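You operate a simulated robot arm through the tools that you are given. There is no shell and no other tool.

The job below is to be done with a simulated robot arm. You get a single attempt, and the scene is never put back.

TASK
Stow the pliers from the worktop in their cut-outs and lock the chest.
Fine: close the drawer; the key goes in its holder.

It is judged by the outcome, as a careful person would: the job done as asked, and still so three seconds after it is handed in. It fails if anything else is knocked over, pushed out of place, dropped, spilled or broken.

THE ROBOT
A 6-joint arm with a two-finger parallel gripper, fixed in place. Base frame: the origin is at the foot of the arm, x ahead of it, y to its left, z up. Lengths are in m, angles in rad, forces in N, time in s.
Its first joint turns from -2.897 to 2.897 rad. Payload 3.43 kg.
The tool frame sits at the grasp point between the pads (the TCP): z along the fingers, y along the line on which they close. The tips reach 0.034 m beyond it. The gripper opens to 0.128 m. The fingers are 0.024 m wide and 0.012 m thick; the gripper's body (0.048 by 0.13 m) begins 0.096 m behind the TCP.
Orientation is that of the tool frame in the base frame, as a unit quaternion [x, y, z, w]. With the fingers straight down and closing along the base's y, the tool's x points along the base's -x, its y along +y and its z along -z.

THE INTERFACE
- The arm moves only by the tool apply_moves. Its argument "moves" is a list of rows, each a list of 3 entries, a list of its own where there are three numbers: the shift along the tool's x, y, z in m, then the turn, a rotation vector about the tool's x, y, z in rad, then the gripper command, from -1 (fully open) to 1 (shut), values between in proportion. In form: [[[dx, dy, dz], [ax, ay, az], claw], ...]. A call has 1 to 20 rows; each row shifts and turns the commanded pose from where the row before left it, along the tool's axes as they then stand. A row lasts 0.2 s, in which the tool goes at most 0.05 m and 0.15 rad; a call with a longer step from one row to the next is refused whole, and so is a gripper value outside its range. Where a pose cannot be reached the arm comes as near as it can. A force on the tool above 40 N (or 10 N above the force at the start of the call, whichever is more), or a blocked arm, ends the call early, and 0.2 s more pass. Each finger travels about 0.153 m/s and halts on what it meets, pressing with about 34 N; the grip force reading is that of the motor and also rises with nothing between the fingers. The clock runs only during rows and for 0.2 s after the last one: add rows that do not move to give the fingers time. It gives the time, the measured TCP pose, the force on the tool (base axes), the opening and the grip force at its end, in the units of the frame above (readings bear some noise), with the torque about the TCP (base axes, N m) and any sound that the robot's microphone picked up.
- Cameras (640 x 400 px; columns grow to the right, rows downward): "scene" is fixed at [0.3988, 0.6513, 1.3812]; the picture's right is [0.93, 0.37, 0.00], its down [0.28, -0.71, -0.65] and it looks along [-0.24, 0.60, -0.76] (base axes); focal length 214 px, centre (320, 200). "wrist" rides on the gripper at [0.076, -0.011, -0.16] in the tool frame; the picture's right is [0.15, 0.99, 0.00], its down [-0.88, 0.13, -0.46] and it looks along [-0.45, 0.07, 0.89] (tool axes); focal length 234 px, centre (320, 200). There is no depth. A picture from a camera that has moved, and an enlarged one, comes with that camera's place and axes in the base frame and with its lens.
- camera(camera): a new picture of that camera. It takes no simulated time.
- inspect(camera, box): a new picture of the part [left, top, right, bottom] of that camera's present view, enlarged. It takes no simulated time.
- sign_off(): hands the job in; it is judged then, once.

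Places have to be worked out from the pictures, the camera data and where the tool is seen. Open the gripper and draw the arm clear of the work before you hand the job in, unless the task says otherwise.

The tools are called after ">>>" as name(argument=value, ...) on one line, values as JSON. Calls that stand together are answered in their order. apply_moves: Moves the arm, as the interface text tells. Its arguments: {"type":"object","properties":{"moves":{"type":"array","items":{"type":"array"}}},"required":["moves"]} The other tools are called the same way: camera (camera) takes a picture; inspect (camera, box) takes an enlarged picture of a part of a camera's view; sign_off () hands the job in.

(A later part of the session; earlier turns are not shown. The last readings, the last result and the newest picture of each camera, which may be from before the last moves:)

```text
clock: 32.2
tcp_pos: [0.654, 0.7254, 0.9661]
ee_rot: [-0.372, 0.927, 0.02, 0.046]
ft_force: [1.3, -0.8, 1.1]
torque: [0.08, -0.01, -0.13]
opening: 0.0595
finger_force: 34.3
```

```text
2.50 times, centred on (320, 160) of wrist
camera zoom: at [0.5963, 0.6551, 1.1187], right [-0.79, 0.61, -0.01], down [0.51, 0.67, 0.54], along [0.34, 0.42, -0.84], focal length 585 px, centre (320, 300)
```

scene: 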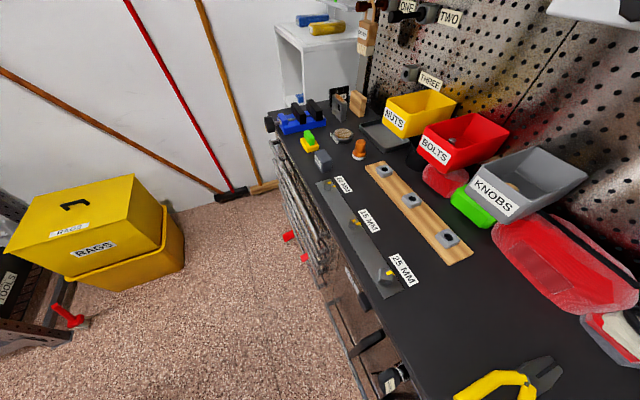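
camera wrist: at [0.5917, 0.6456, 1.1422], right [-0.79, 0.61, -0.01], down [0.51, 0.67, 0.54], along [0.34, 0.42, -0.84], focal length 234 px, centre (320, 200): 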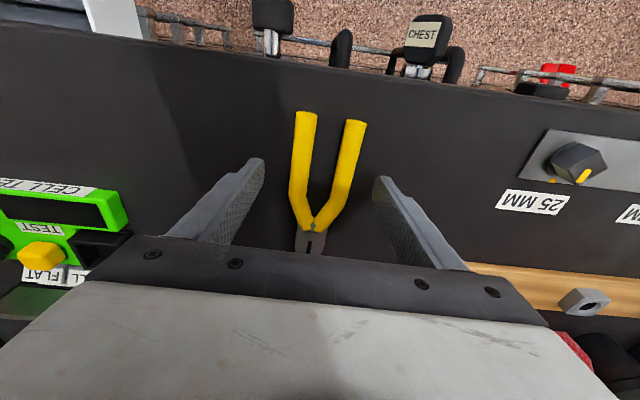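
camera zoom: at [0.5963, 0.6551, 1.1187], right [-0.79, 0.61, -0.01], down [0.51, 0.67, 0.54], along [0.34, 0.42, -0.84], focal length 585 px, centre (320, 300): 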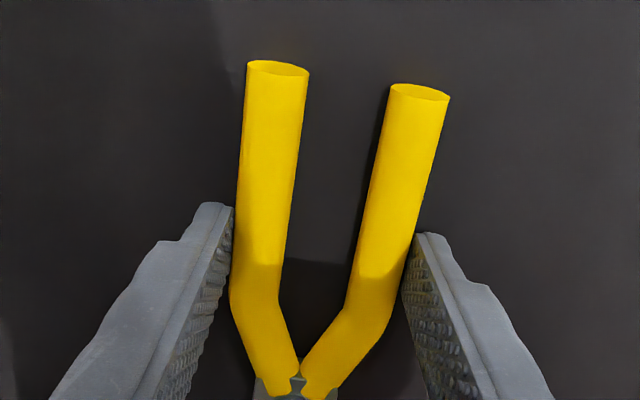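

The yellow pair is gripped (0.0595 m, 34 N). I'll lift it, back away from the bench and square the yaw.

>>> apply_moves(moves=[[[-0.001, 0, -0.01], [0, 0, 0], 1], [[-0.001, 0, -0.02], [0, 0, 0], 1], [[0.01, 0, -0.022], [0, 0, 0], 1], [[0.02, 0, -0.024], [0, 0, 0], 1], [[0.03, 0, -0.024], [0, 0, 0], 1], [[0.035, 0, -0.02], [0, 0, 0], 1], [[0.035, 0, -0.0035], [0, 0, 0], 1], [[0.035, 0, -0.0035], [0, 0, 0], 1], [[0.035, 0, -0.0035], [0, 0, 0], 1], [[0.035, 0, -0.0035], [0, 0, 0], 1], [[0.02, 0, -0.002], [0, 0, -0.022], 1], [[0, 0, 0], [0, 0, 0], 1]])

>>> camera(camera="wrist")

```text
clock: 34.8
tcp_pos: [0.4586, 0.5311, 1.067]
ee_rot: [-0.383, 0.922, 0.019, 0.046]
ft_force: [-0.6, 0.9, -2.3]
torque: [-0.03, 0.02, -0.01]
opening: 0.0595
finger_force: 34.1
out of reach, approached as far as the arm can: row 2, 3
```

```text
taken
camera wrist: at [0.4013, 0.4584, 1.2206], right [-0.8, 0.6, -0.01], down [0.49, 0.68, 0.54], along [0.33, 0.43, -0.84], focal length 234 px, centre (320, 200)
```

wrist: 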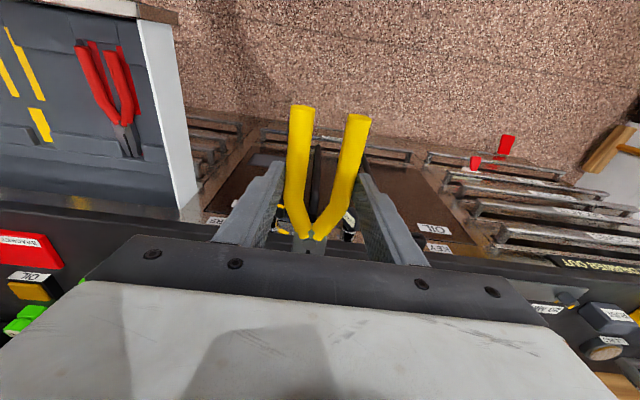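

The hold is steady (2.3 N). From the earlier overhead view the yellow slot is centred at v≈0.468 with the same u as the red one, so I'll slide along to hover above it.

>>> apply_moves(moves=[[[-0.001, -0.04, 0], [0, 0, 0], 1], [[-0.001, -0.04, 0], [0, 0, 0], 1], [[-0.001, -0.04, 0], [0, 0, 0], 1], [[-0.001, -0.04, 0], [0, 0, 0], 1], [[-0.001, -0.04, 0], [0, 0, 0], 1], [[-0.001, -0.04, 0], [0, 0, 0], 1], [[-0.001, -0.04, 0], [0, 0, 0], 1], [[-0.001, -0.04, 0], [0, 0, 0], 1], [[-0.001, -0.04, 0], [0, 0, 0], 1], [[-0.001, -0.04, 0], [0, 0, 0], 1], [[-0.001, -0.04, 0], [0, 0, 0], 1], [[-0.001, -0.04, 0], [0, 0, 0], 1], [[-0.001, -0.039, 0], [0, 0, 0], 1], [[0, 0, 0], [0, 0, 0], 1]])

>>> camera(camera="wrist")

>>> inspect(camera="wrist", box=[240, 40, 400, 140])

>>> inspect(camera="wrist", box=[400, 40, 560, 200])

```text
clock: 37.8
tcp_pos: [0.8334, 0.1726, 1.067]
ee_rot: [-0.383, 0.922, 0.019, 0.046]
ft_force: [0.9, -0.3, -3.1]
torque: [-0.05, 0.05, 0.02]
opening: 0.0597
finger_force: 34.1
```

```text
taken
camera wrist: at [0.7777, 0.1015, 1.2208], right [-0.8, 0.6, -0.01], down [0.49, 0.68, 0.54], along [0.33, 0.43, -0.84], focal length 234 px, centre (320, 200)
```

wrist: 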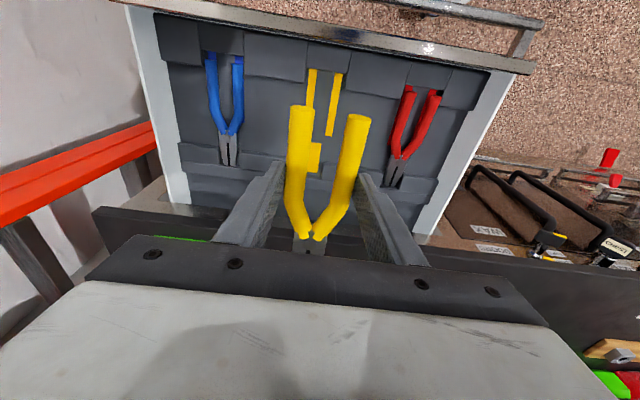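

```text
4.00 times, centred on (320, 90) of wrist
camera zoom: at [0.7777, 0.1015, 1.2208], right [-0.8, 0.6, -0.01], down [0.49, 0.68, 0.54], along [0.33, 0.43, -0.84], focal length 937 px, centre (320, 640)
```

zoom: 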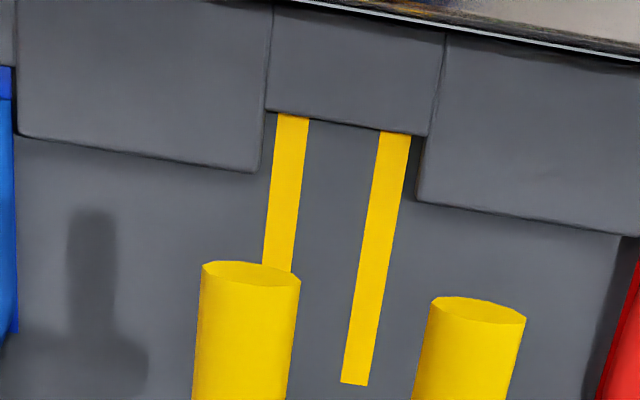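

```text
2.50 times, centred on (480, 120) of wrist
camera zoom: at [0.7777, 0.1015, 1.2208], right [-0.8, 0.6, -0.01], down [0.49, 0.68, 0.54], along [0.33, 0.43, -0.84], focal length 585 px, centre (-80, 400)
```

zoom: 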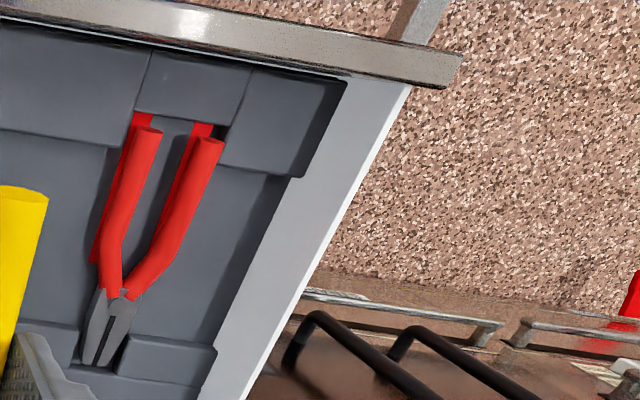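

Before placing this one I want to compare how high the red and blue pairs sit, so I'll enlarge both.

>>> inspect(camera="wrist", box=[180, 40, 276, 180])

>>> inspect(camera="wrist", box=[380, 70, 476, 200])

```text
2.86 times, centred on (228, 110) of wrist
camera zoom: at [0.7777, 0.1015, 1.2208], right [-0.8, 0.6, -0.01], down [0.49, 0.68, 0.54], along [0.33, 0.43, -0.84], focal length 669 px, centre (583, 457)
```

zoom: 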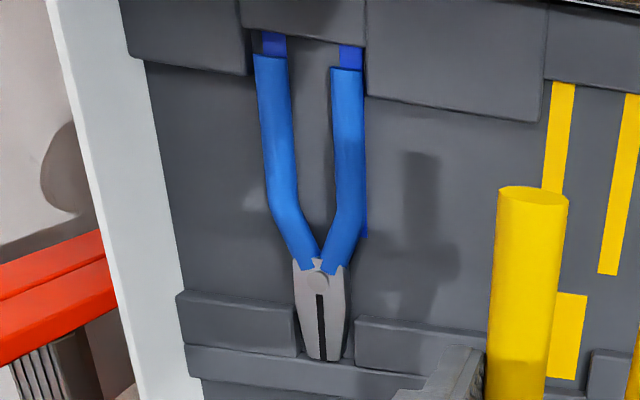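

```text
3.08 times, centred on (428, 135) of wrist
camera zoom: at [0.7777, 0.1015, 1.2208], right [-0.8, 0.6, -0.01], down [0.49, 0.68, 0.54], along [0.33, 0.43, -0.84], focal length 720 px, centre (-12, 400)
```

zoom: 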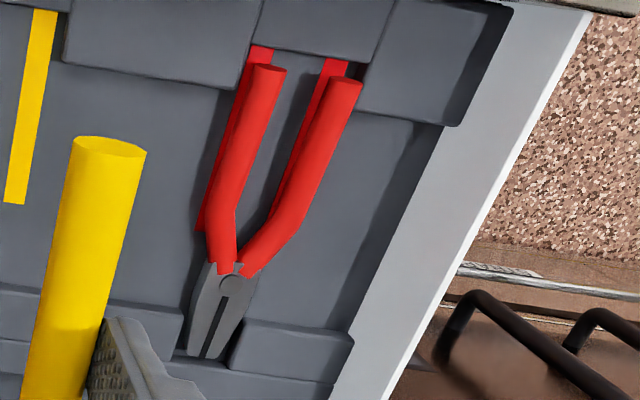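

The blue pair lies flat with its handle ends at u≈0.664. The red pair's handle ends sit about 10 mm higher at u≈0.659, so it isn't fully seated, and I'll correct it after the yellow. I'll aim the yellow at u≈0.664 and v≈0.470, going down partway first to recheck.

>>> apply_moves(moves=[[[0.0028, -0.0006, 0.0344], [0, 0, 0], 1], [[0.0028, -0.0006, 0.0344], [0, 0, 0], 1], [[0.0028, -0.0006, 0.0344], [0, 0, 0], 1], [[0.0028, -0.0006, 0.0344], [0, 0, 0], 1], [[0.0028, -0.0006, 0.0344], [0, 0, 0], 1], [[0.0028, -0.0005, 0.0344], [0, 0, 0], 1], [[0, 0, 0], [0, 0, 0], 1], [[0, 0, 0], [0, 0, 0], 1]])

>>> camera(camera="wrist")

>>> inspect(camera="wrist", box=[256, 60, 384, 140])

>>> inspect(camera="wrist", box=[256, 160, 384, 240])

```text
clock: 39.6
tcp_pos: [0.8396, 0.1758, 0.8618]
ee_rot: [-0.383, 0.923, 0.019, 0.046]
ft_force: [0.1, -0.3, -1.8]
torque: [-0.07, 0.05, 0.01]
opening: 0.0595
finger_force: 33.6
```

```text
taken
camera wrist: at [0.7831, 0.1029, 1.0141], right [-0.8, 0.6, -0.01], down [0.49, 0.68, 0.54], along [0.33, 0.43, -0.84], focal length 234 px, centre (320, 200)
```

wrist: 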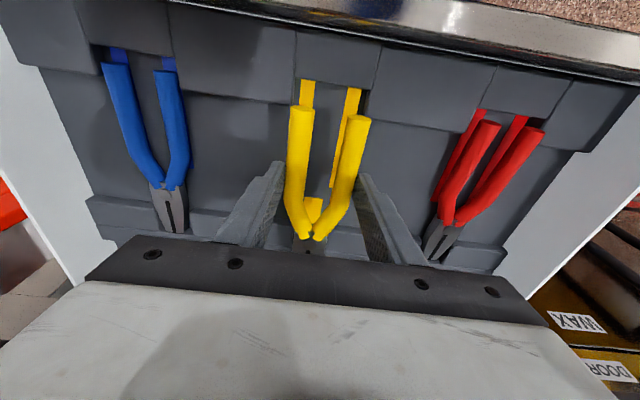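

```text
5.00 times, centred on (320, 100) of wrist
camera zoom: at [0.7831, 0.1029, 1.0141], right [-0.8, 0.6, -0.01], down [0.49, 0.68, 0.54], along [0.33, 0.43, -0.84], focal length 1171 px, centre (320, 700)
```

zoom: 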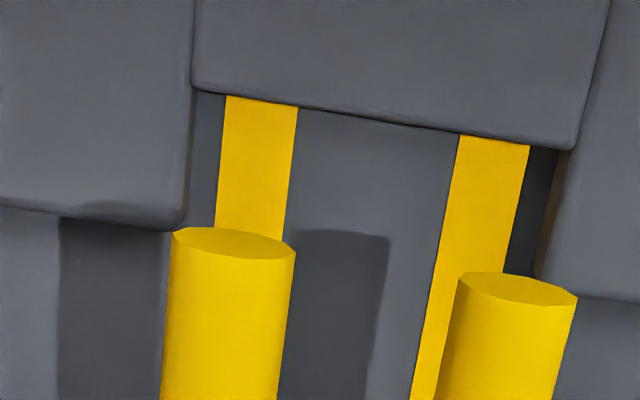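

```text
5.00 times, centred on (320, 200) of wrist
camera zoom: at [0.7831, 0.1029, 1.0141], right [-0.8, 0.6, -0.01], down [0.49, 0.68, 0.54], along [0.33, 0.43, -0.84], focal length 1171 px, centre (320, 200)
```

zoom: 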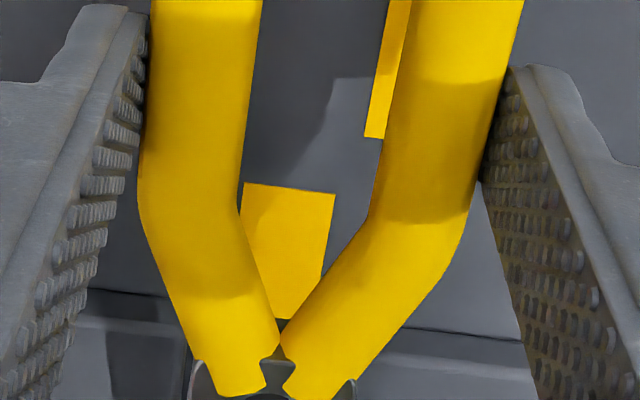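

The yellow pair is centred in its notch (pliers mid v≈0.4695, notch mid≈0.4696) with handle ends at u≈0.665. I'll lower in small increments and note where contact begins.

>>> apply_moves(moves=[[[0.001, 0, 0.01], [0, 0, 0], 1], [[0.001, 0, 0.01], [0, 0, 0], 1], [[0.001, 0, 0.01], [0, 0, 0], 1], [[0, 0, 0.003], [0, 0, 0], 1], [[0, 0, 0], [0, 0, 0], 1]])

>>> inspect(camera="wrist", box=[256, 60, 384, 140])

```text
clock: 40.8
tcp_pos: [0.8396, 0.1742, 0.8286]
ee_rot: [-0.382, 0.923, 0.018, 0.046]
ft_force: [-0.3, 0.3, -2.3]
torque: [-0.02, 0.07, 0.02]
opening: 0.0596
finger_force: 34.2
```

```text
5.00 times, centred on (320, 100) of wrist
camera zoom: at [0.7829, 0.1022, 0.9812], right [-0.8, 0.6, -0.01], down [0.49, 0.68, 0.54], along [0.33, 0.43, -0.84], focal length 1171 px, centre (320, 700)
```

zoom: 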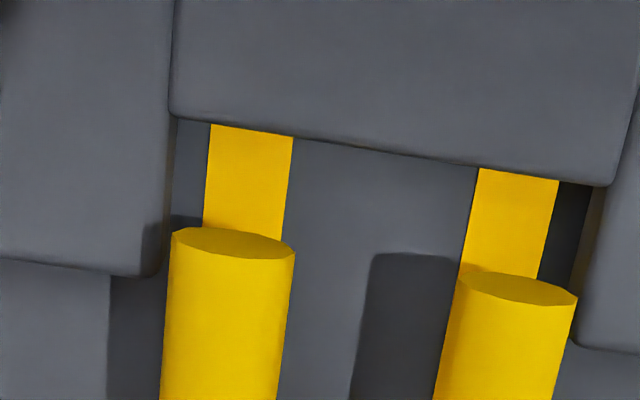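

There's still no contact at TCP z≈0.829. I'll nudge 1 mm for centring and continue in 2.5 mm steps.

>>> apply_moves(moves=[[[0, 0.0009, 0.0025], [0, 0, 0], 1], [[0, 0, 0.002], [0, 0, 0], 1], [[0, 0, 0], [0, 0, 0], 1]])

```text
clock: 41.6
tcp_pos: [0.8391, 0.175, 0.8229]
ee_rot: [-0.382, 0.923, 0.019, 0.046]
ft_force: [-0.2, 0.7, -2.5]
torque: [-0.04, 0.06, 0.05]
opening: 0.0595
finger_force: 34.4
```

There's no contact at z≈0.823, where the red pair had already touched. I'll keep lowering in small steps.

>>> apply_moves(moves=[[[0.0002, 0, 0.002], [0, 0, 0], 1], [[0.0002, 0, 0.002], [0, 0, 0], 1], [[0, 0, 0], [0, 0, 0], 1]])

```text
clock: 42.4
tcp_pos: [0.8385, 0.1752, 0.8199]
ee_rot: [-0.382, 0.923, 0.018, 0.046]
ft_force: [1.0, -0.7, -2.5]
torque: [-0.07, 0.02, -0.01]
opening: 0.0594
finger_force: 33.9
```

Still free at z≈0.820, so I'll go down another 3 mm in fine steps.

>>> apply_moves(moves=[[[0.0002, 0, 0.0015], [0, 0, 0], 1], [[0.0001, 0, 0.0015], [0, 0, 0], 1], [[0, 0, 0], [0, 0, 0], 1]])

>>> inspect(camera="wrist", box=[256, 60, 384, 140])

```text
clock: 43.2
tcp_pos: [0.8387, 0.1755, 0.8168]
ee_rot: [-0.384, 0.922, 0.02, 0.046]
ft_force: [0.3, -1.0, -2.0]
torque: [-0.03, 0.05, 0.01]
opening: 0.0595
finger_force: 33.8
```

```text
5.00 times, centred on (320, 100) of wrist
camera zoom: at [0.7825, 0.1034, 0.9698], right [-0.8, 0.6, -0.01], down [0.49, 0.68, 0.54], along [0.33, 0.43, -0.84], focal length 1171 px, centre (320, 700)
```

zoom: 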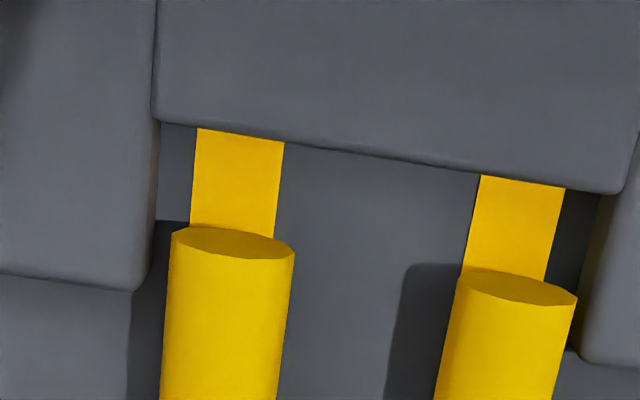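

The handles are now well inside the notch, below the block tops. I'll go another 3 mm to find the floor.

>>> apply_moves(moves=[[[0.0001, 0, 0.0012], [0, 0, 0], 1], [[0.0001, 0, 0.0012], [0, 0, 0], 1], [[0, 0, 0], [0, 0, 0], 1]])

```text
clock: 44.0
tcp_pos: [0.8388, 0.1756, 0.8143]
ee_rot: [-0.383, 0.922, 0.019, 0.046]
ft_force: [-0.5, 0.3, -1.9]
torque: [-0.02, 0.01, -0.04]
opening: 0.0594
finger_force: 33.4
```

Still free at z≈0.814. I'll take one more small step down.

>>> apply_moves(moves=[[[0.0001, 0, 0.0012], [0, 0, 0], 1], [[0.0001, 0, 0.0012], [0, 0, 0], 1], [[0, 0, 0], [0, 0, 0], 1]])

```text
clock: 44.8
tcp_pos: [0.839, 0.1759, 0.8114]
ee_rot: [-0.383, 0.922, 0.019, 0.046]
ft_force: [-1.3, 0.1, -2.4]
torque: [-0.05, 0.08, 0.01]
opening: 0.0599
finger_force: 33.8
```

There's no contact at z≈0.811 either, so I'll continue with fine steps.

>>> apply_moves(moves=[[[0.0001, 0, 0.001], [0, 0, 0], 1], [[0.0001, 0, 0.001], [0, 0, 0], 1], [[0, 0, 0], [0, 0, 0], 1]])

>>> inspect(camera="wrist", box=[220, 60, 420, 250])

```text
clock: 45.6
tcp_pos: [0.8385, 0.175, 0.8113]
ee_rot: [-0.382, 0.923, 0.02, 0.047]
ft_force: [-0.2, 1.9, 22.4]
torque: [0.46, 0.49, -0.03]
opening: 0.0593
finger_force: 34.3
```

```text
2.11 times, centred on (320, 155) of wrist
camera zoom: at [0.7823, 0.1031, 0.9642], right [-0.8, 0.6, -0.02], down [0.49, 0.68, 0.54], along [0.33, 0.43, -0.84], focal length 493 px, centre (320, 295)
```

zoom: 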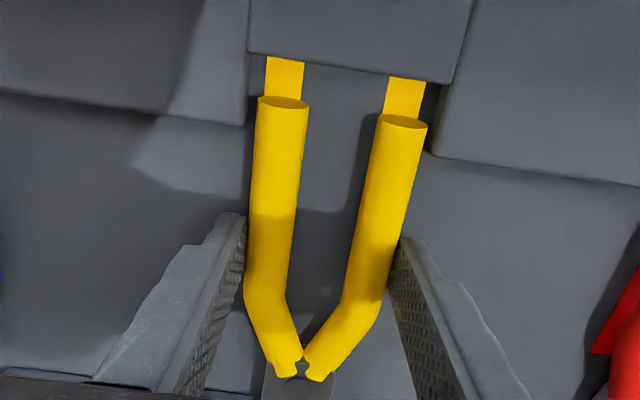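

Contact came at z≈0.811, mid-length on the pliers, so the yellow pair is down on the tray floor. I'll ease off 1 mm, open slightly and check.

>>> apply_moves(moves=[[[0, 0, -0.001], [0, 0, 0], 1], [[0, 0, 0], [0, 0, 0], 0.05], [[0, 0, 0], [0, 0, 0], -0.1], [[0, 0, 0], [0, 0, 0], -0.25], [[0, 0, 0], [0, 0, 0], -0.25]])

>>> inspect(camera="wrist", box=[220, 60, 420, 250])

```text
clock: 46.8
tcp_pos: [0.8377, 0.1759, 0.8111]
ee_rot: [-0.383, 0.922, 0.019, 0.045]
ft_force: [-3.2, 0.9, 10.1]
torque: [-0.37, -0.07, -0.17]
opening: 0.0789
finger_force: 0.1
```

```text
2.11 times, centred on (320, 155) of wrist
camera zoom: at [0.7823, 0.1036, 0.964], right [-0.8, 0.6, -0.01], down [0.49, 0.68, 0.54], along [0.33, 0.43, -0.84], focal length 493 px, centre (320, 295)
```

zoom: 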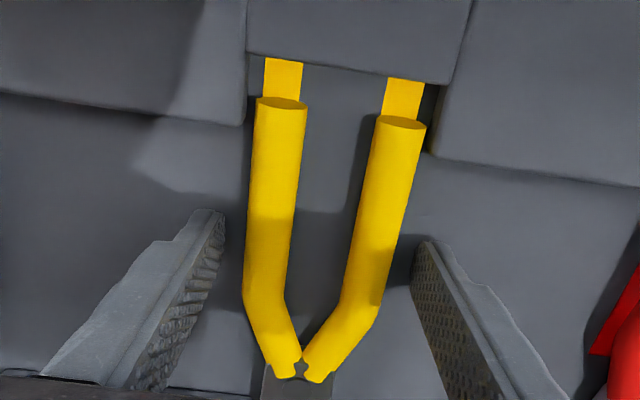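

The fingers are clear of the pliers, with light tip contact on the floor. I'll lift straight up to look at both pairs.

>>> apply_moves(moves=[[[-0.0005, 0, -0.005], [0, 0, 0], -0.25], [[-0.001, 0, -0.01], [0, 0, 0], -0.25], [[-0.003, 0, -0.03], [0, 0, 0], -0.25], [[-0.004, 0, -0.04], [0, 0, 0], -0.25], [[-0.004, 0, -0.04], [0, 0, 0], -0.25], [[0, 0.03, -0.03], [0, 0, 0], -0.25], [[0, 0.03, 0], [0, 0, 0], -0.25], [[0, 0.03, 0], [0, 0, 0], -0.25], [[0, 0, 0], [0, 0, 0], -0.25]])

>>> camera(camera="wrist")

>>> inspect(camera="wrist", box=[200, 40, 360, 140])

>>> inspect(camera="wrist", box=[320, 50, 480, 200])

```text
clock: 48.8
tcp_pos: [0.7728, 0.2368, 0.9672]
ee_rot: [-0.382, 0.923, 0.019, 0.046]
ft_force: [-0.4, -0.9, 0.3]
torque: [0.01, -0.02, 0.02]
opening: 0.0799
finger_force: 0.0
```

```text
taken
camera wrist: at [0.7165, 0.1646, 1.1201], right [-0.8, 0.6, -0.01], down [0.49, 0.68, 0.54], along [0.33, 0.43, -0.84], focal length 234 px, centre (320, 200)
```

wrist: 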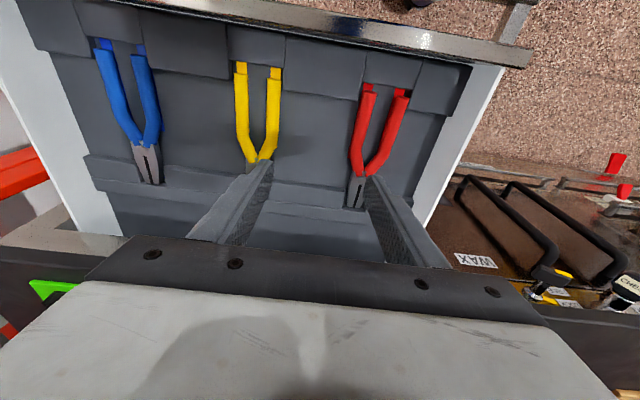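

```text
4.00 times, centred on (280, 90) of wrist
camera zoom: at [0.7165, 0.1646, 1.1201], right [-0.8, 0.6, -0.01], down [0.49, 0.68, 0.54], along [0.33, 0.43, -0.84], focal length 937 px, centre (480, 640)
```

zoom: 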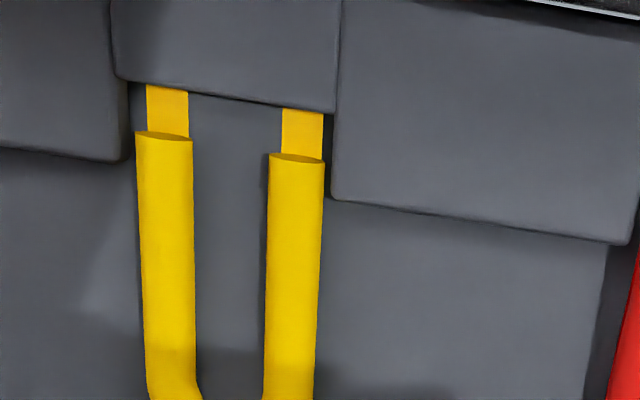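

```text
2.67 times, centred on (400, 125) of wrist
camera zoom: at [0.7165, 0.1646, 1.1201], right [-0.8, 0.6, -0.01], down [0.49, 0.68, 0.54], along [0.33, 0.43, -0.84], focal length 624 px, centre (107, 400)
```

zoom: 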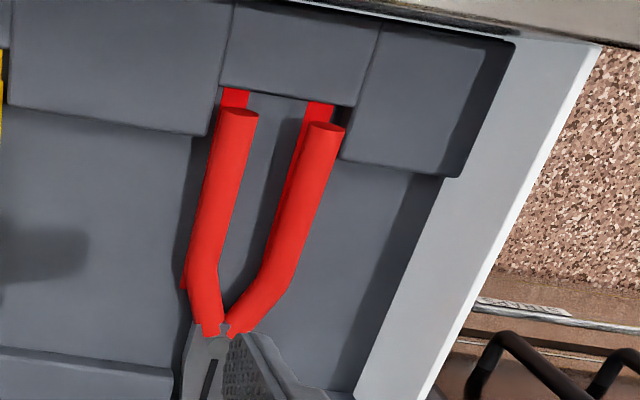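

The yellow pair lies flat over its marks. The red pair is centred sideways but sits about 6 mm too far forward, at u≈0.659 against 0.665 for the blue and yellow, so its handle ends are caught on the front block. I'll go back over red with the fingers opened to 0.096 m and descend partway.

>>> apply_moves(moves=[[[-0.0008, 0.037, 0], [0, 0, 0], -0.5], [[-0.0008, 0.037, 0], [0, 0, 0], -0.5], [[0.0029, 0, 0.0293], [0, 0, 0], -0.5], [[0.0029, 0, 0.0293], [0, 0, 0], -0.5], [[0.0029, 0, 0.0293], [0, 0, 0], -0.5], [[0.0029, 0, 0.0293], [0, 0, 0], -0.5], [[0, 0, 0], [0, 0, 0], -0.5], [[0, 0, 0], [0, 0, 0], -0.5]])

>>> inspect(camera="wrist", box=[220, 60, 420, 250])

```text
clock: 50.6
tcp_pos: [0.7229, 0.2897, 0.8494]
ee_rot: [-0.382, 0.923, 0.019, 0.047]
ft_force: [-0.5, 0.5, -0.4]
torque: [-0.02, -0.02, 0.0]
opening: 0.0957
finger_force: 0.1
```

```text
2.11 times, centred on (320, 155) of wrist
camera zoom: at [0.6662, 0.218, 1.0016], right [-0.8, 0.6, -0.01], down [0.49, 0.68, 0.54], along [0.33, 0.43, -0.84], focal length 493 px, centre (320, 295)
```

zoom: 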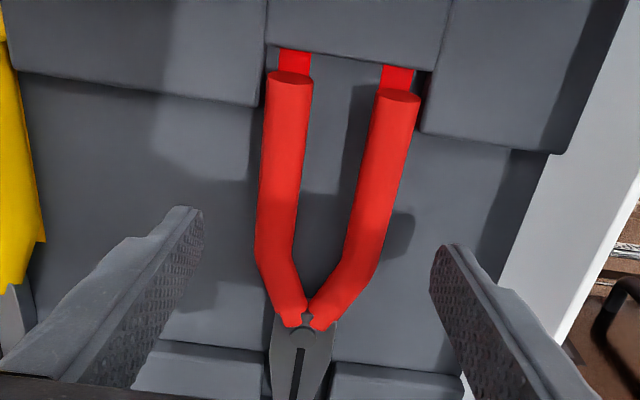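

The fingers straddle the red handles. I'll lower to z≈0.820 and close on them.

>>> apply_moves(moves=[[[0.0015, 0.001, 0.015], [0, 0, 0], -0.5], [[0.0015, 0, 0.0148], [0, 0, 0], -0.5], [[0, 0, 0], [0, 0, 0], -0.3], [[0, 0, 0], [0, 0, 0], 0.1], [[0, 0, 0], [0, 0, 0], 1], [[0, 0, 0], [0, 0, 0], 1]])

>>> inspect(camera="wrist", box=[220, 60, 420, 250])

```text
clock: 52.0
tcp_pos: [0.7215, 0.2903, 0.8187]
ee_rot: [-0.382, 0.923, 0.019, 0.046]
ft_force: [1.6, -1.0, -0.8]
torque: [0.02, -0.11, -0.12]
opening: 0.0594
finger_force: 33.5
```

```text
2.11 times, centred on (320, 155) of wrist
camera zoom: at [0.6656, 0.2187, 0.9717], right [-0.8, 0.6, -0.01], down [0.49, 0.68, 0.54], along [0.33, 0.43, -0.84], focal length 493 px, centre (320, 295)
```

zoom: 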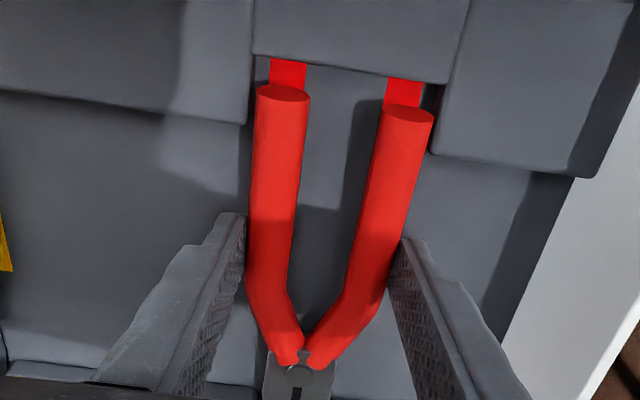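

The red pair is gripped (0.0594 m). I'll lift 20 mm, level it by 0.07 rad nose-up, move it 6 mm toward the bench and look.

>>> apply_moves(moves=[[[-0.001, 0, -0.01], [0, 0, 0], 1], [[-0.001, 0, -0.01], [0, 0, 0], 1], [[0, 0, 0], [0, -0.07, 0], 1], [[-0.0059, 0, 0.001], [0, 0, 0], 1], [[0, 0, 0], [0, 0, 0], 1], [[0, 0, 0], [0, 0, 0], 1]])

>>> camera(camera="wrist")

>>> inspect(camera="wrist", box=[256, 60, 384, 140])

```text
clock: 53.4
tcp_pos: [0.7254, 0.2943, 0.8385]
ee_rot: [-0.382, 0.92, 0.033, 0.078]
ft_force: [-0.5, -0.4, -1.7]
torque: [0.01, 0.04, 0.0]
opening: 0.0596
finger_force: 34.1
```

```text
taken
camera wrist: at [0.6623, 0.2157, 0.9852], right [-0.8, 0.6, -0.02], down [0.47, 0.65, 0.6], along [0.37, 0.47, -0.8], focal length 234 px, centre (320, 200)
```

wrist: 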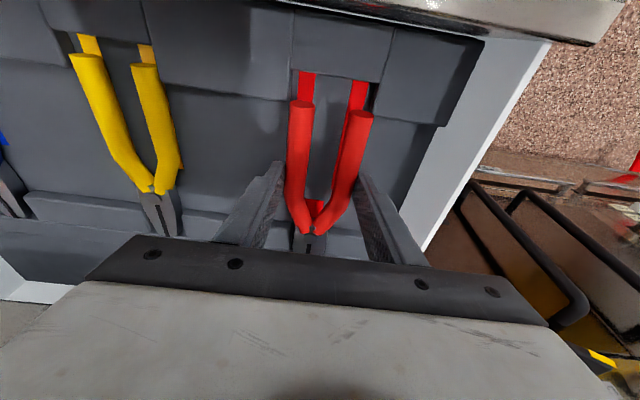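

```text
5.00 times, centred on (320, 100) of wrist
camera zoom: at [0.6623, 0.2157, 0.9852], right [-0.8, 0.6, -0.02], down [0.47, 0.65, 0.6], along [0.37, 0.47, -0.8], focal length 1171 px, centre (320, 700)
```

zoom: 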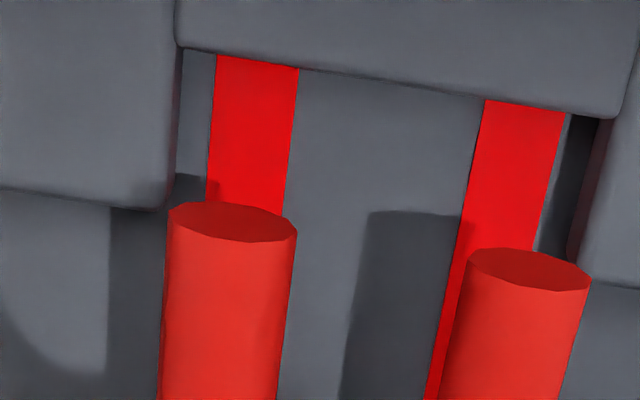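

The red pair is now level, centred (mid v≈0.3044, slot 0.3049) and about 2 mm further in than needed. I'll take that 2 mm back while lowering to z≈0.815, then step down finely.

>>> apply_moves(moves=[[[0.0015, 0, 0.0057], [0, 0, 0], 1], [[0.0015, 0, 0.0057], [0, 0, 0], 1], [[0.0015, 0, 0.0057], [0, 0, 0], 1], [[0.0015, 0, 0.0057], [0, 0, 0], 1], [[0, 0, 0], [0, 0, 0], 1]])

>>> inspect(camera="wrist", box=[220, 60, 420, 250])

```text
clock: 54.6
tcp_pos: [0.7244, 0.2934, 0.8156]
ee_rot: [-0.381, 0.92, 0.033, 0.079]
ft_force: [-0.4, 1.0, -2.2]
torque: [-0.03, 0.03, 0.0]
opening: 0.0591
finger_force: 33.6
```

```text
2.11 times, centred on (320, 155) of wrist
camera zoom: at [0.6608, 0.2142, 0.9617], right [-0.8, 0.6, -0.02], down [0.47, 0.65, 0.6], along [0.37, 0.47, -0.8], focal length 493 px, centre (320, 295)
```

zoom: 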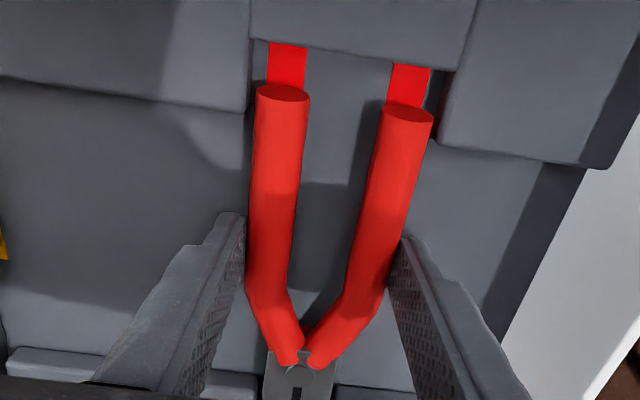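

There's no contact at z≈0.816 this time, below the earlier snag. I'll continue gently to the floor.

>>> apply_moves(moves=[[[0.0002, 0, 0.0012], [0, 0, 0], 1], [[0.0002, 0, 0.0012], [0, 0, 0], 1], [[0, 0, 0], [0, 0, 0], 1]])

```text
clock: 55.4
tcp_pos: [0.7249, 0.2945, 0.8122]
ee_rot: [-0.381, 0.921, 0.033, 0.078]
ft_force: [1.3, 0.1, -2.7]
torque: [-0.03, 0.05, 0.01]
opening: 0.0594
finger_force: 34.3
```

Still free at z≈0.812, so I'll make one more fine step down.

>>> apply_moves(moves=[[[0.0002, 0, 0.001], [0, 0, 0], 1], [[0.0002, 0, 0.0008], [0, 0, 0], 1], [[0, 0, 0], [0, 0, 0], 1]])

```text
clock: 56.2
tcp_pos: [0.7242, 0.2941, 0.8118]
ee_rot: [-0.382, 0.92, 0.033, 0.079]
ft_force: [-1.3, -0.1, 4.3]
torque: [-0.09, 0.1, 0.06]
opening: 0.0594
finger_force: 34.2
```

It's touching lightly (about +6 N) at floor height. I'll release and let it settle, then rise to inspect.

>>> apply_moves(moves=[[[0, 0, 0], [0, 0, 0], 0.05], [[0, 0, 0], [0, 0, 0], -0.1], [[0, 0, 0], [0, 0, 0], -0.25], [[-0.0008, 0, -0.005], [0, 0, 0], -0.25], [[-0.0016, 0, -0.01], [0, 0, 0], -0.25], [[-0.005, 0, -0.03], [0, 0, 0], -0.25], [[-0.0066, 0, -0.04], [0, 0, 0], -0.25], [[-0.0066, 0, -0.04], [0, 0, 0], -0.25], [[0, 0, -0.03], [0, 0, 0], -0.25], [[0, 0, 0], [0, 0, 0], -0.25]])

>>> camera(camera="wrist")

>>> inspect(camera="wrist", box=[240, 50, 400, 200])

```text
clock: 58.4
tcp_pos: [0.7202, 0.2899, 0.9692]
ee_rot: [-0.382, 0.921, 0.032, 0.078]
ft_force: [0.2, 0.3, 0.2]
torque: [0.04, 0.01, -0.04]
opening: 0.0799
finger_force: 0.0
```

```text
taken
camera wrist: at [0.6565, 0.2099, 1.1148], right [-0.8, 0.6, -0.02], down [0.47, 0.65, 0.6], along [0.37, 0.47, -0.8], focal length 234 px, centre (320, 200)
```

wrist: 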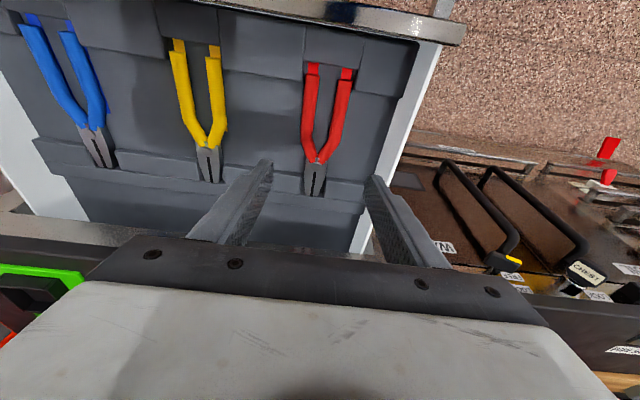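

```text
2.67 times, centred on (320, 125) of wrist
camera zoom: at [0.6565, 0.2099, 1.1148], right [-0.8, 0.6, -0.02], down [0.47, 0.65, 0.6], along [0.37, 0.47, -0.8], focal length 624 px, centre (320, 400)
```

zoom: 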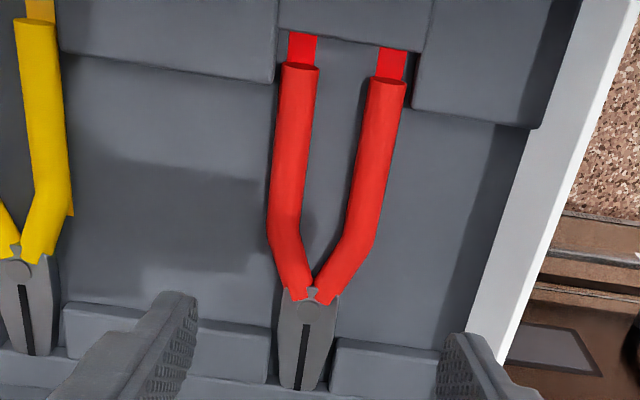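

All three pairs now lie flat in their cut-outs. Next is closing the drawer, so I'll shut the gripper, back away over the room side and look at the drawer's front face and handle.

>>> apply_moves(moves=[[[0.035, -0.01, -0.006], [0, 0, 0], 0.5], [[0.035, -0.01, -0.006], [0, 0, 0], 1], [[0.035, -0.01, -0.006], [0, 0, 0], 1], [[0.035, -0.01, -0.006], [0, 0, 0], 1], [[0.035, -0.01, -0.006], [0, 0, 0], 1], [[0.035, -0.01, -0.006], [0, 0, 0], 1], [[0.035, -0.01, -0.006], [0, 0, 0], 1], [[0.035, -0.01, -0.006], [0, 0, 0], 1], [[0, 0, 0], [0, -0.12, 0], 1], [[0, 0, 0], [0, -0.12, 0], 1], [[0, 0, 0], [0, 0, 0], 1]])

>>> camera(camera="wrist")

```text
clock: 60.8
tcp_pos: [0.5752, 0.0319, 0.9682]
ee_rot: [-0.376, 0.904, 0.078, 0.189]
ft_force: [0.1, -0.5, -0.8]
torque: [0.01, 0.02, 0.02]
opening: 0.0001
finger_force: 33.2
```

```text
taken
camera wrist: at [0.4899, -0.0697, 1.0853], right [-0.79, 0.6, -0.06], down [0.35, 0.53, 0.77], along [0.5, 0.59, -0.64], focal length 234 px, centre (320, 200)
```

wrist: 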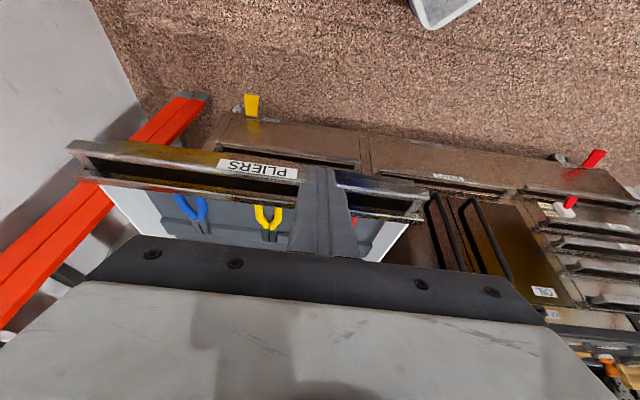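

The PLIERS drawer front and its handle bar are visible. I'll enlarge to see what's around, including the yellow lever below.

>>> inspect(camera="wrist", box=[60, 80, 440, 280])

>>> inspect(camera="wrist", box=[200, 80, 300, 140])

>>> inspect(camera="wrist", box=[500, 130, 640, 240])

```text
1.68 times, centred on (250, 180) of wrist
camera zoom: at [0.4899, -0.0697, 1.0853], right [-0.79, 0.6, -0.06], down [0.35, 0.53, 0.77], along [0.5, 0.59, -0.64], focal length 394 px, centre (438, 234)
```

zoom: 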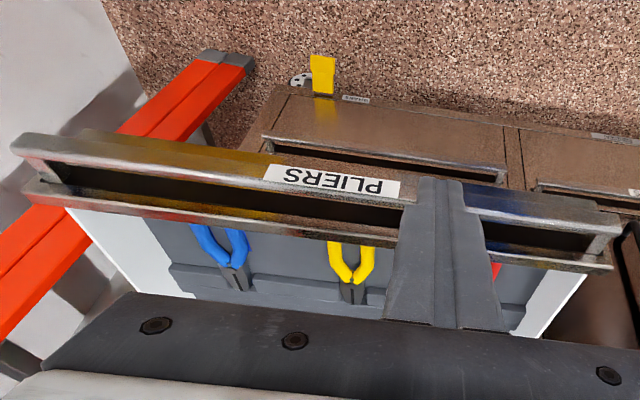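

```text
6.40 times, centred on (250, 110) of wrist
camera zoom: at [0.4899, -0.0697, 1.0853], right [-0.79, 0.6, -0.06], down [0.35, 0.53, 0.77], along [0.5, 0.59, -0.64], focal length 1499 px, centre (768, 776)
```

zoom: 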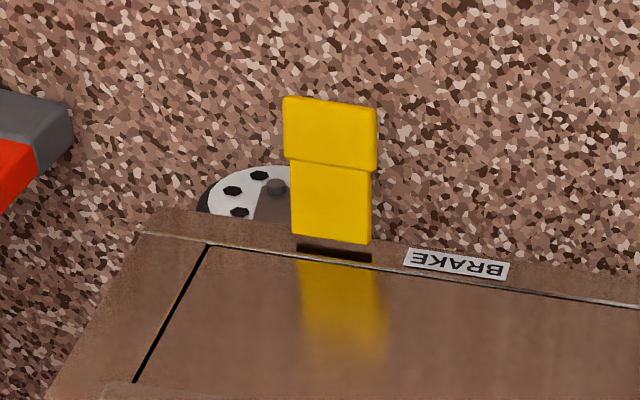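

```text
3.64 times, centred on (570, 185) of wrist
camera zoom: at [0.4899, -0.0697, 1.0853], right [-0.79, 0.6, -0.06], down [0.35, 0.53, 0.77], along [0.5, 0.59, -0.64], focal length 852 px, centre (-589, 254)
```

zoom: 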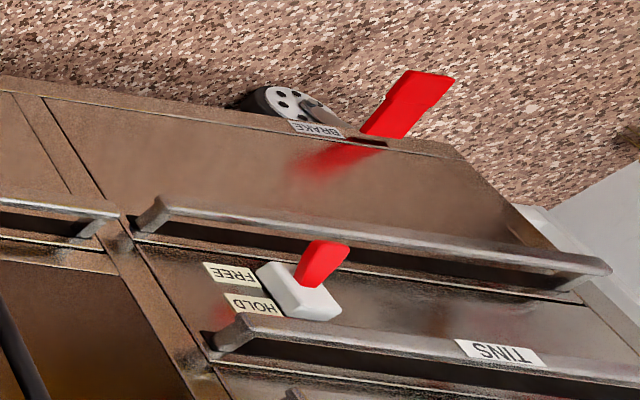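

The front's top edge is at u≈0.600, z≈0.84, and the handle bar is at u≈0.546, z≈0.827. The door plane is at u≈0.90, so the drawer needs about 0.30 m of travel. I'll straighten the tool and bring the closed fingers down just in front of the handle bar at v≈0.42.

>>> apply_moves(moves=[[[0, 0, 0], [0, 0.104, 0], 1], [[0, 0, 0], [0, 0.104, 0], 1], [[0, 0, 0], [0, 0.104, 0], 1], [[-0.0089, -0.0072, 0.0316], [0, 0, 0], 1], [[-0.0089, -0.0072, 0.0316], [0, 0, 0], 1], [[-0.0089, -0.0072, 0.0316], [0, 0, 0], 1], [[-0.0089, -0.0072, 0.0316], [0, 0, 0], 1], [[-0.0089, -0.0072, 0.0316], [0, 0, 0], 1], [[0, 0, 0], [0, 0, 0], 1]])

>>> camera(camera="wrist")

```text
clock: 62.8
tcp_pos: [0.6426, 0.051, 0.8142]
ee_rot: [-0.383, 0.923, 0.019, 0.045]
ft_force: [0.1, -0.6, 0.2]
torque: [-0.02, 0.0, 0.0]
opening: 0.0003
finger_force: 32.8
```

```text
taken
camera wrist: at [0.5877, -0.0217, 0.9677], right [-0.8, 0.6, -0.01], down [0.5, 0.68, 0.54], along [0.33, 0.43, -0.84], focal length 234 px, centre (320, 200)
```

wrist: 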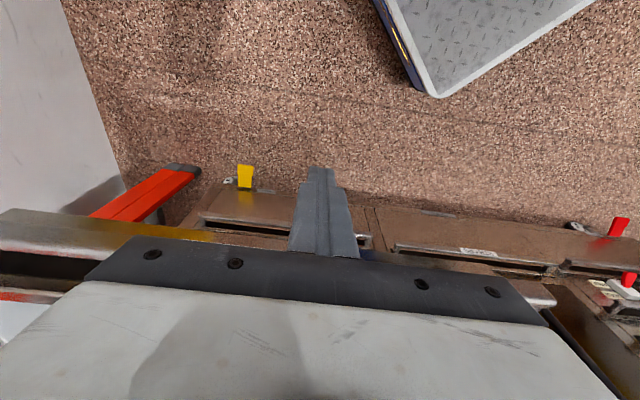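

The fingers are in front of the handle bar. I'll creep forward to make contact and read the force.

>>> apply_moves(moves=[[[-0.01, 0, 0.001], [0, 0, 0], 1], [[-0.01, 0, 0.001], [0, 0, 0], 1], [[-0.01, 0, 0.001], [0, 0, 0], 1], [[-0.01, 0, 0.001], [0, 0, 0], 1], [[0, 0, 0], [0, 0, 0], 1]])

```text
clock: 64.0
tcp_pos: [0.6719, 0.0783, 0.8154]
ee_rot: [-0.383, 0.923, 0.019, 0.046]
ft_force: [0.6, 0.0, 0.5]
torque: [0.0, 0.0, -0.02]
opening: 0.0001
finger_force: 32.7
```

No contact yet at u≈0.530, so I'll keep creeping forward in 8 mm steps.

>>> apply_moves(moves=[[[-0.008, 0, 0.0008], [0, 0, 0], 1], [[-0.008, 0, 0.0008], [0, 0, 0], 1], [[-0.008, 0, 0.0008], [0, 0, 0], 1], [[0, 0, 0], [0, 0, 0], 1]])

>>> camera(camera="wrist")

```text
clock: 65.0
tcp_pos: [0.6873, 0.0957, 0.8149]
ee_rot: [-0.383, 0.923, 0.02, 0.045]
ft_force: [-0.3, -0.5, -0.1]
torque: [0.03, -0.01, 0.0]
opening: 0.0003
finger_force: 33.0
```

```text
taken
camera wrist: at [0.6332, 0.0229, 0.9676], right [-0.8, 0.6, -0.01], down [0.49, 0.68, 0.54], along [0.33, 0.43, -0.84], focal length 234 px, centre (320, 200)
```

wrist: 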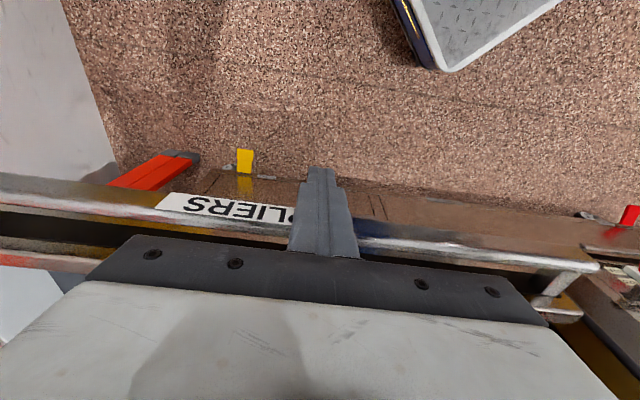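

I estimate the bar's labelled outer face at u≈0.58, just ahead of the fingers. I'll continue in 5 mm steps until contact.

>>> apply_moves(moves=[[[-0.006, 0, 0.0006], [0, 0, 0], 1], [[-0.006, 0, 0.0006], [0, 0, 0], 1], [[-0.006, 0, 0.0006], [0, 0, 0], 1], [[0, 0, 0], [0, 0, 0], 1]])

>>> camera(camera="wrist")

```text
clock: 66.0
tcp_pos: [0.7016, 0.1083, 0.8156]
ee_rot: [-0.382, 0.923, 0.018, 0.046]
ft_force: [0.3, -0.5, 0.1]
torque: [-0.01, 0.03, 0.01]
opening: 0.0
finger_force: 33.0
```

```text
taken
camera wrist: at [0.6458, 0.0353, 0.9677], right [-0.8, 0.6, -0.01], down [0.5, 0.68, 0.54], along [0.33, 0.43, -0.84], focal length 234 px, centre (320, 200)
```

wrist: 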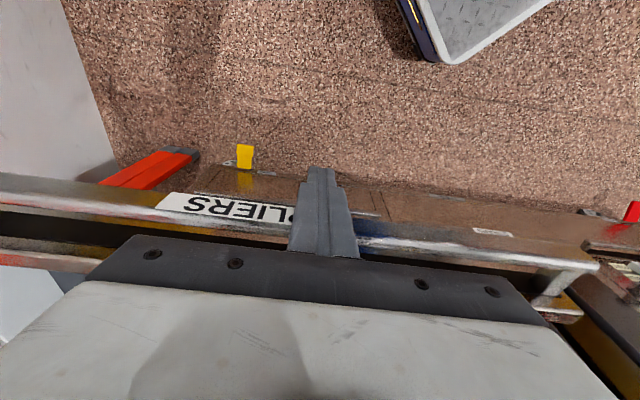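

Between the last two pictures the bar kept its place in the view while the floor moved, so the drawer is already sliding ahead of the fingers with almost no force. I'll keep pushing slowly at 5 cm/s.

>>> apply_moves(moves=[[[-0.01, 0, 0.001], [0, 0, 0], 1], [[-0.01, 0, 0.001], [0, 0, 0], 1], [[-0.01, 0, 0.001], [0, 0, 0], 1], [[-0.01, 0, 0.001], [0, 0, 0], 1], [[-0.01, 0, 0.001], [0, 0, 0], 1], [[-0.01, 0, 0.001], [0, 0, 0], 1], [[-0.01, 0, 0.001], [0, 0, 0], 1], [[-0.01, 0, 0.001], [0, 0, 0], 1], [[-0.01, 0, 0.001], [0, 0, 0], 1], [[-0.01, 0, 0.001], [0, 0, 0], 1]])

>>> camera(camera="wrist")

>>> camera(camera="scene")

```text
clock: 68.2
tcp_pos: [0.7729, 0.1783, 0.8145]
ee_rot: [-0.383, 0.923, 0.019, 0.045]
ft_force: [-0.1, 0.3, 0.6]
torque: [0.01, -0.01, -0.01]
opening: 0.0
finger_force: 33.0
```

```text
taken
camera wrist: at [0.7169, 0.1067, 0.9673], right [-0.8, 0.6, -0.01], down [0.49, 0.68, 0.54], along [0.33, 0.43, -0.84], focal length 234 px, centre (320, 200)
```

wrist: 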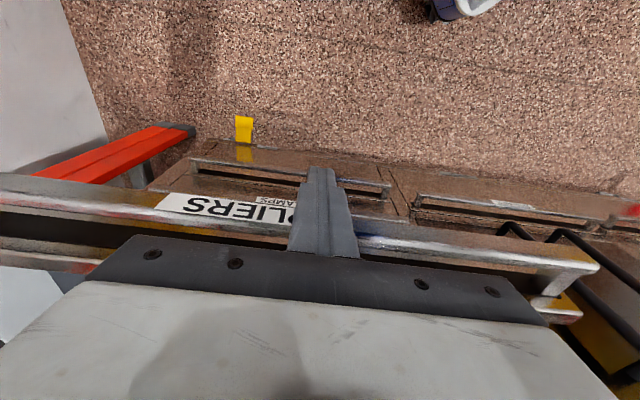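

```text
taken
```

scene: 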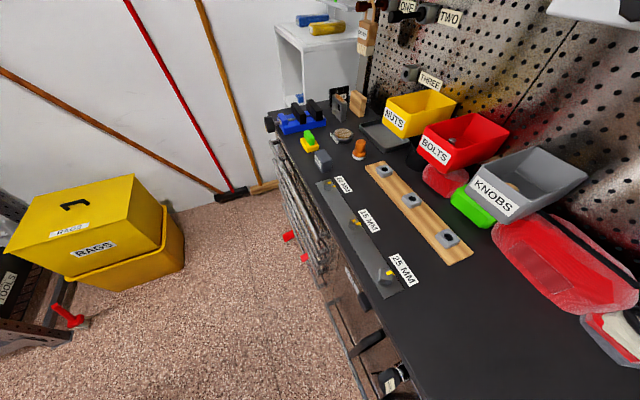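

The drawer follows smoothly; by my estimate about 0.15 m of travel remains. I'll push another 0.11 m.

>>> apply_moves(moves=[[[-0.01, 0, 0.001], [0, 0, 0], 1], [[-0.01, 0, 0.001], [0, 0, 0], 1], [[-0.01, 0, 0.001], [0, 0, 0], 1], [[-0.01, 0, 0.001], [0, 0, 0], 1], [[-0.01, 0, 0.001], [0, 0, 0], 1], [[-0.01, 0, 0.001], [0, 0, 0], 1], [[-0.01, 0, 0.001], [0, 0, 0], 1], [[-0.01, 0, 0.001], [0, 0, 0], 1], [[-0.01, 0, 0.001], [0, 0, 0], 1], [[-0.01, 0, 0.001], [0, 0, 0], 1], [[-0.01, 0, 0.001], [0, 0, 0], 1]])

>>> camera(camera="wrist")

```text
clock: 70.6
tcp_pos: [0.8513, 0.2566, 0.8145]
ee_rot: [-0.383, 0.922, 0.019, 0.045]
ft_force: [-0.2, 0.0, -0.9]
torque: [0.06, 0.03, -0.04]
opening: 0.0
finger_force: 32.8
```

```text
taken
camera wrist: at [0.7949, 0.1845, 0.9677], right [-0.8, 0.6, -0.01], down [0.49, 0.68, 0.54], along [0.33, 0.43, -0.84], focal length 234 px, centre (320, 200)
```

wrist: 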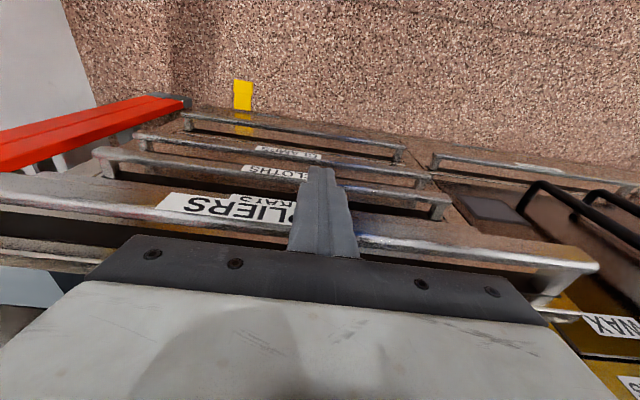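

The lower drawers' handles are now just ahead in the view. I'll slow down for the last few centimetres and watch the force.

>>> apply_moves(moves=[[[-0.006, 0, 0.0006], [0, 0, 0], 1], [[-0.006, 0, 0.0006], [0, 0, 0], 1], [[-0.006, 0, 0.0006], [0, 0, 0], 1], [[-0.006, 0, 0.0006], [0, 0, 0], 1], [[-0.006, 0, 0.0006], [0, 0, 0], 1], [[0, 0, 0], [0, 0, 0], 1]])

>>> camera(camera="wrist")

```text
clock: 72.0
tcp_pos: [0.872, 0.2778, 0.8136]
ee_rot: [-0.382, 0.923, 0.019, 0.045]
ft_force: [0.1, -0.3, 0.6]
torque: [-0.01, 0.02, -0.03]
opening: 0.0
finger_force: 33.0
```

```text
taken
camera wrist: at [0.8161, 0.2059, 0.9672], right [-0.8, 0.6, -0.01], down [0.5, 0.68, 0.54], along [0.33, 0.43, -0.84], focal length 234 px, centre (320, 200)
```

wrist: 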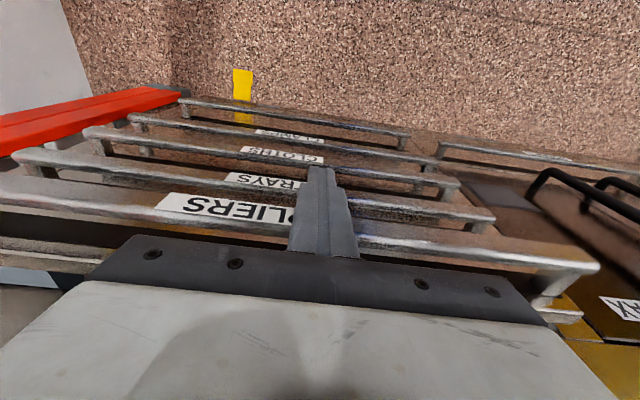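

Compared with the handles below, the PLIERS handle still stands a few centimetres proud, so I'll continue slowly.

>>> apply_moves(moves=[[[-0.005, 0, 0.0005], [0, 0, 0], 1], [[-0.005, 0, 0.0005], [0, 0, 0], 1], [[-0.005, 0, 0.0005], [0, 0, 0], 1], [[-0.005, 0, 0.0005], [0, 0, 0], 1], [[0, 0, 0], [0, 0, 0], 1]])

>>> camera(camera="wrist")

```text
clock: 73.2
tcp_pos: [0.8867, 0.2922, 0.814]
ee_rot: [-0.382, 0.923, 0.019, 0.045]
ft_force: [0.7, 0.3, 0.3]
torque: [-0.01, 0.01, 0.03]
opening: 0.0001
finger_force: 33.0
```

```text
taken
camera wrist: at [0.8302, 0.2202, 0.9671], right [-0.8, 0.6, -0.01], down [0.5, 0.68, 0.54], along [0.33, 0.43, -0.84], focal length 234 px, centre (320, 200)
```

wrist: 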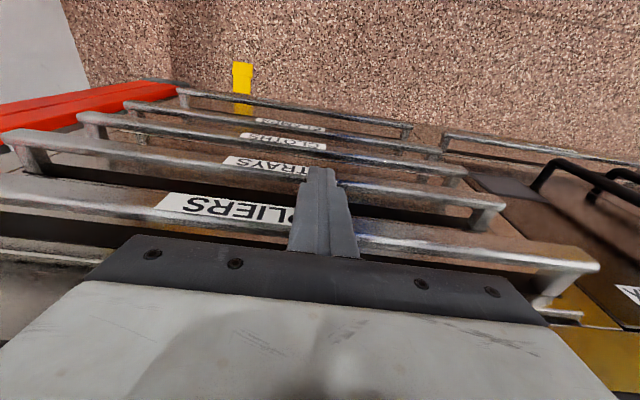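

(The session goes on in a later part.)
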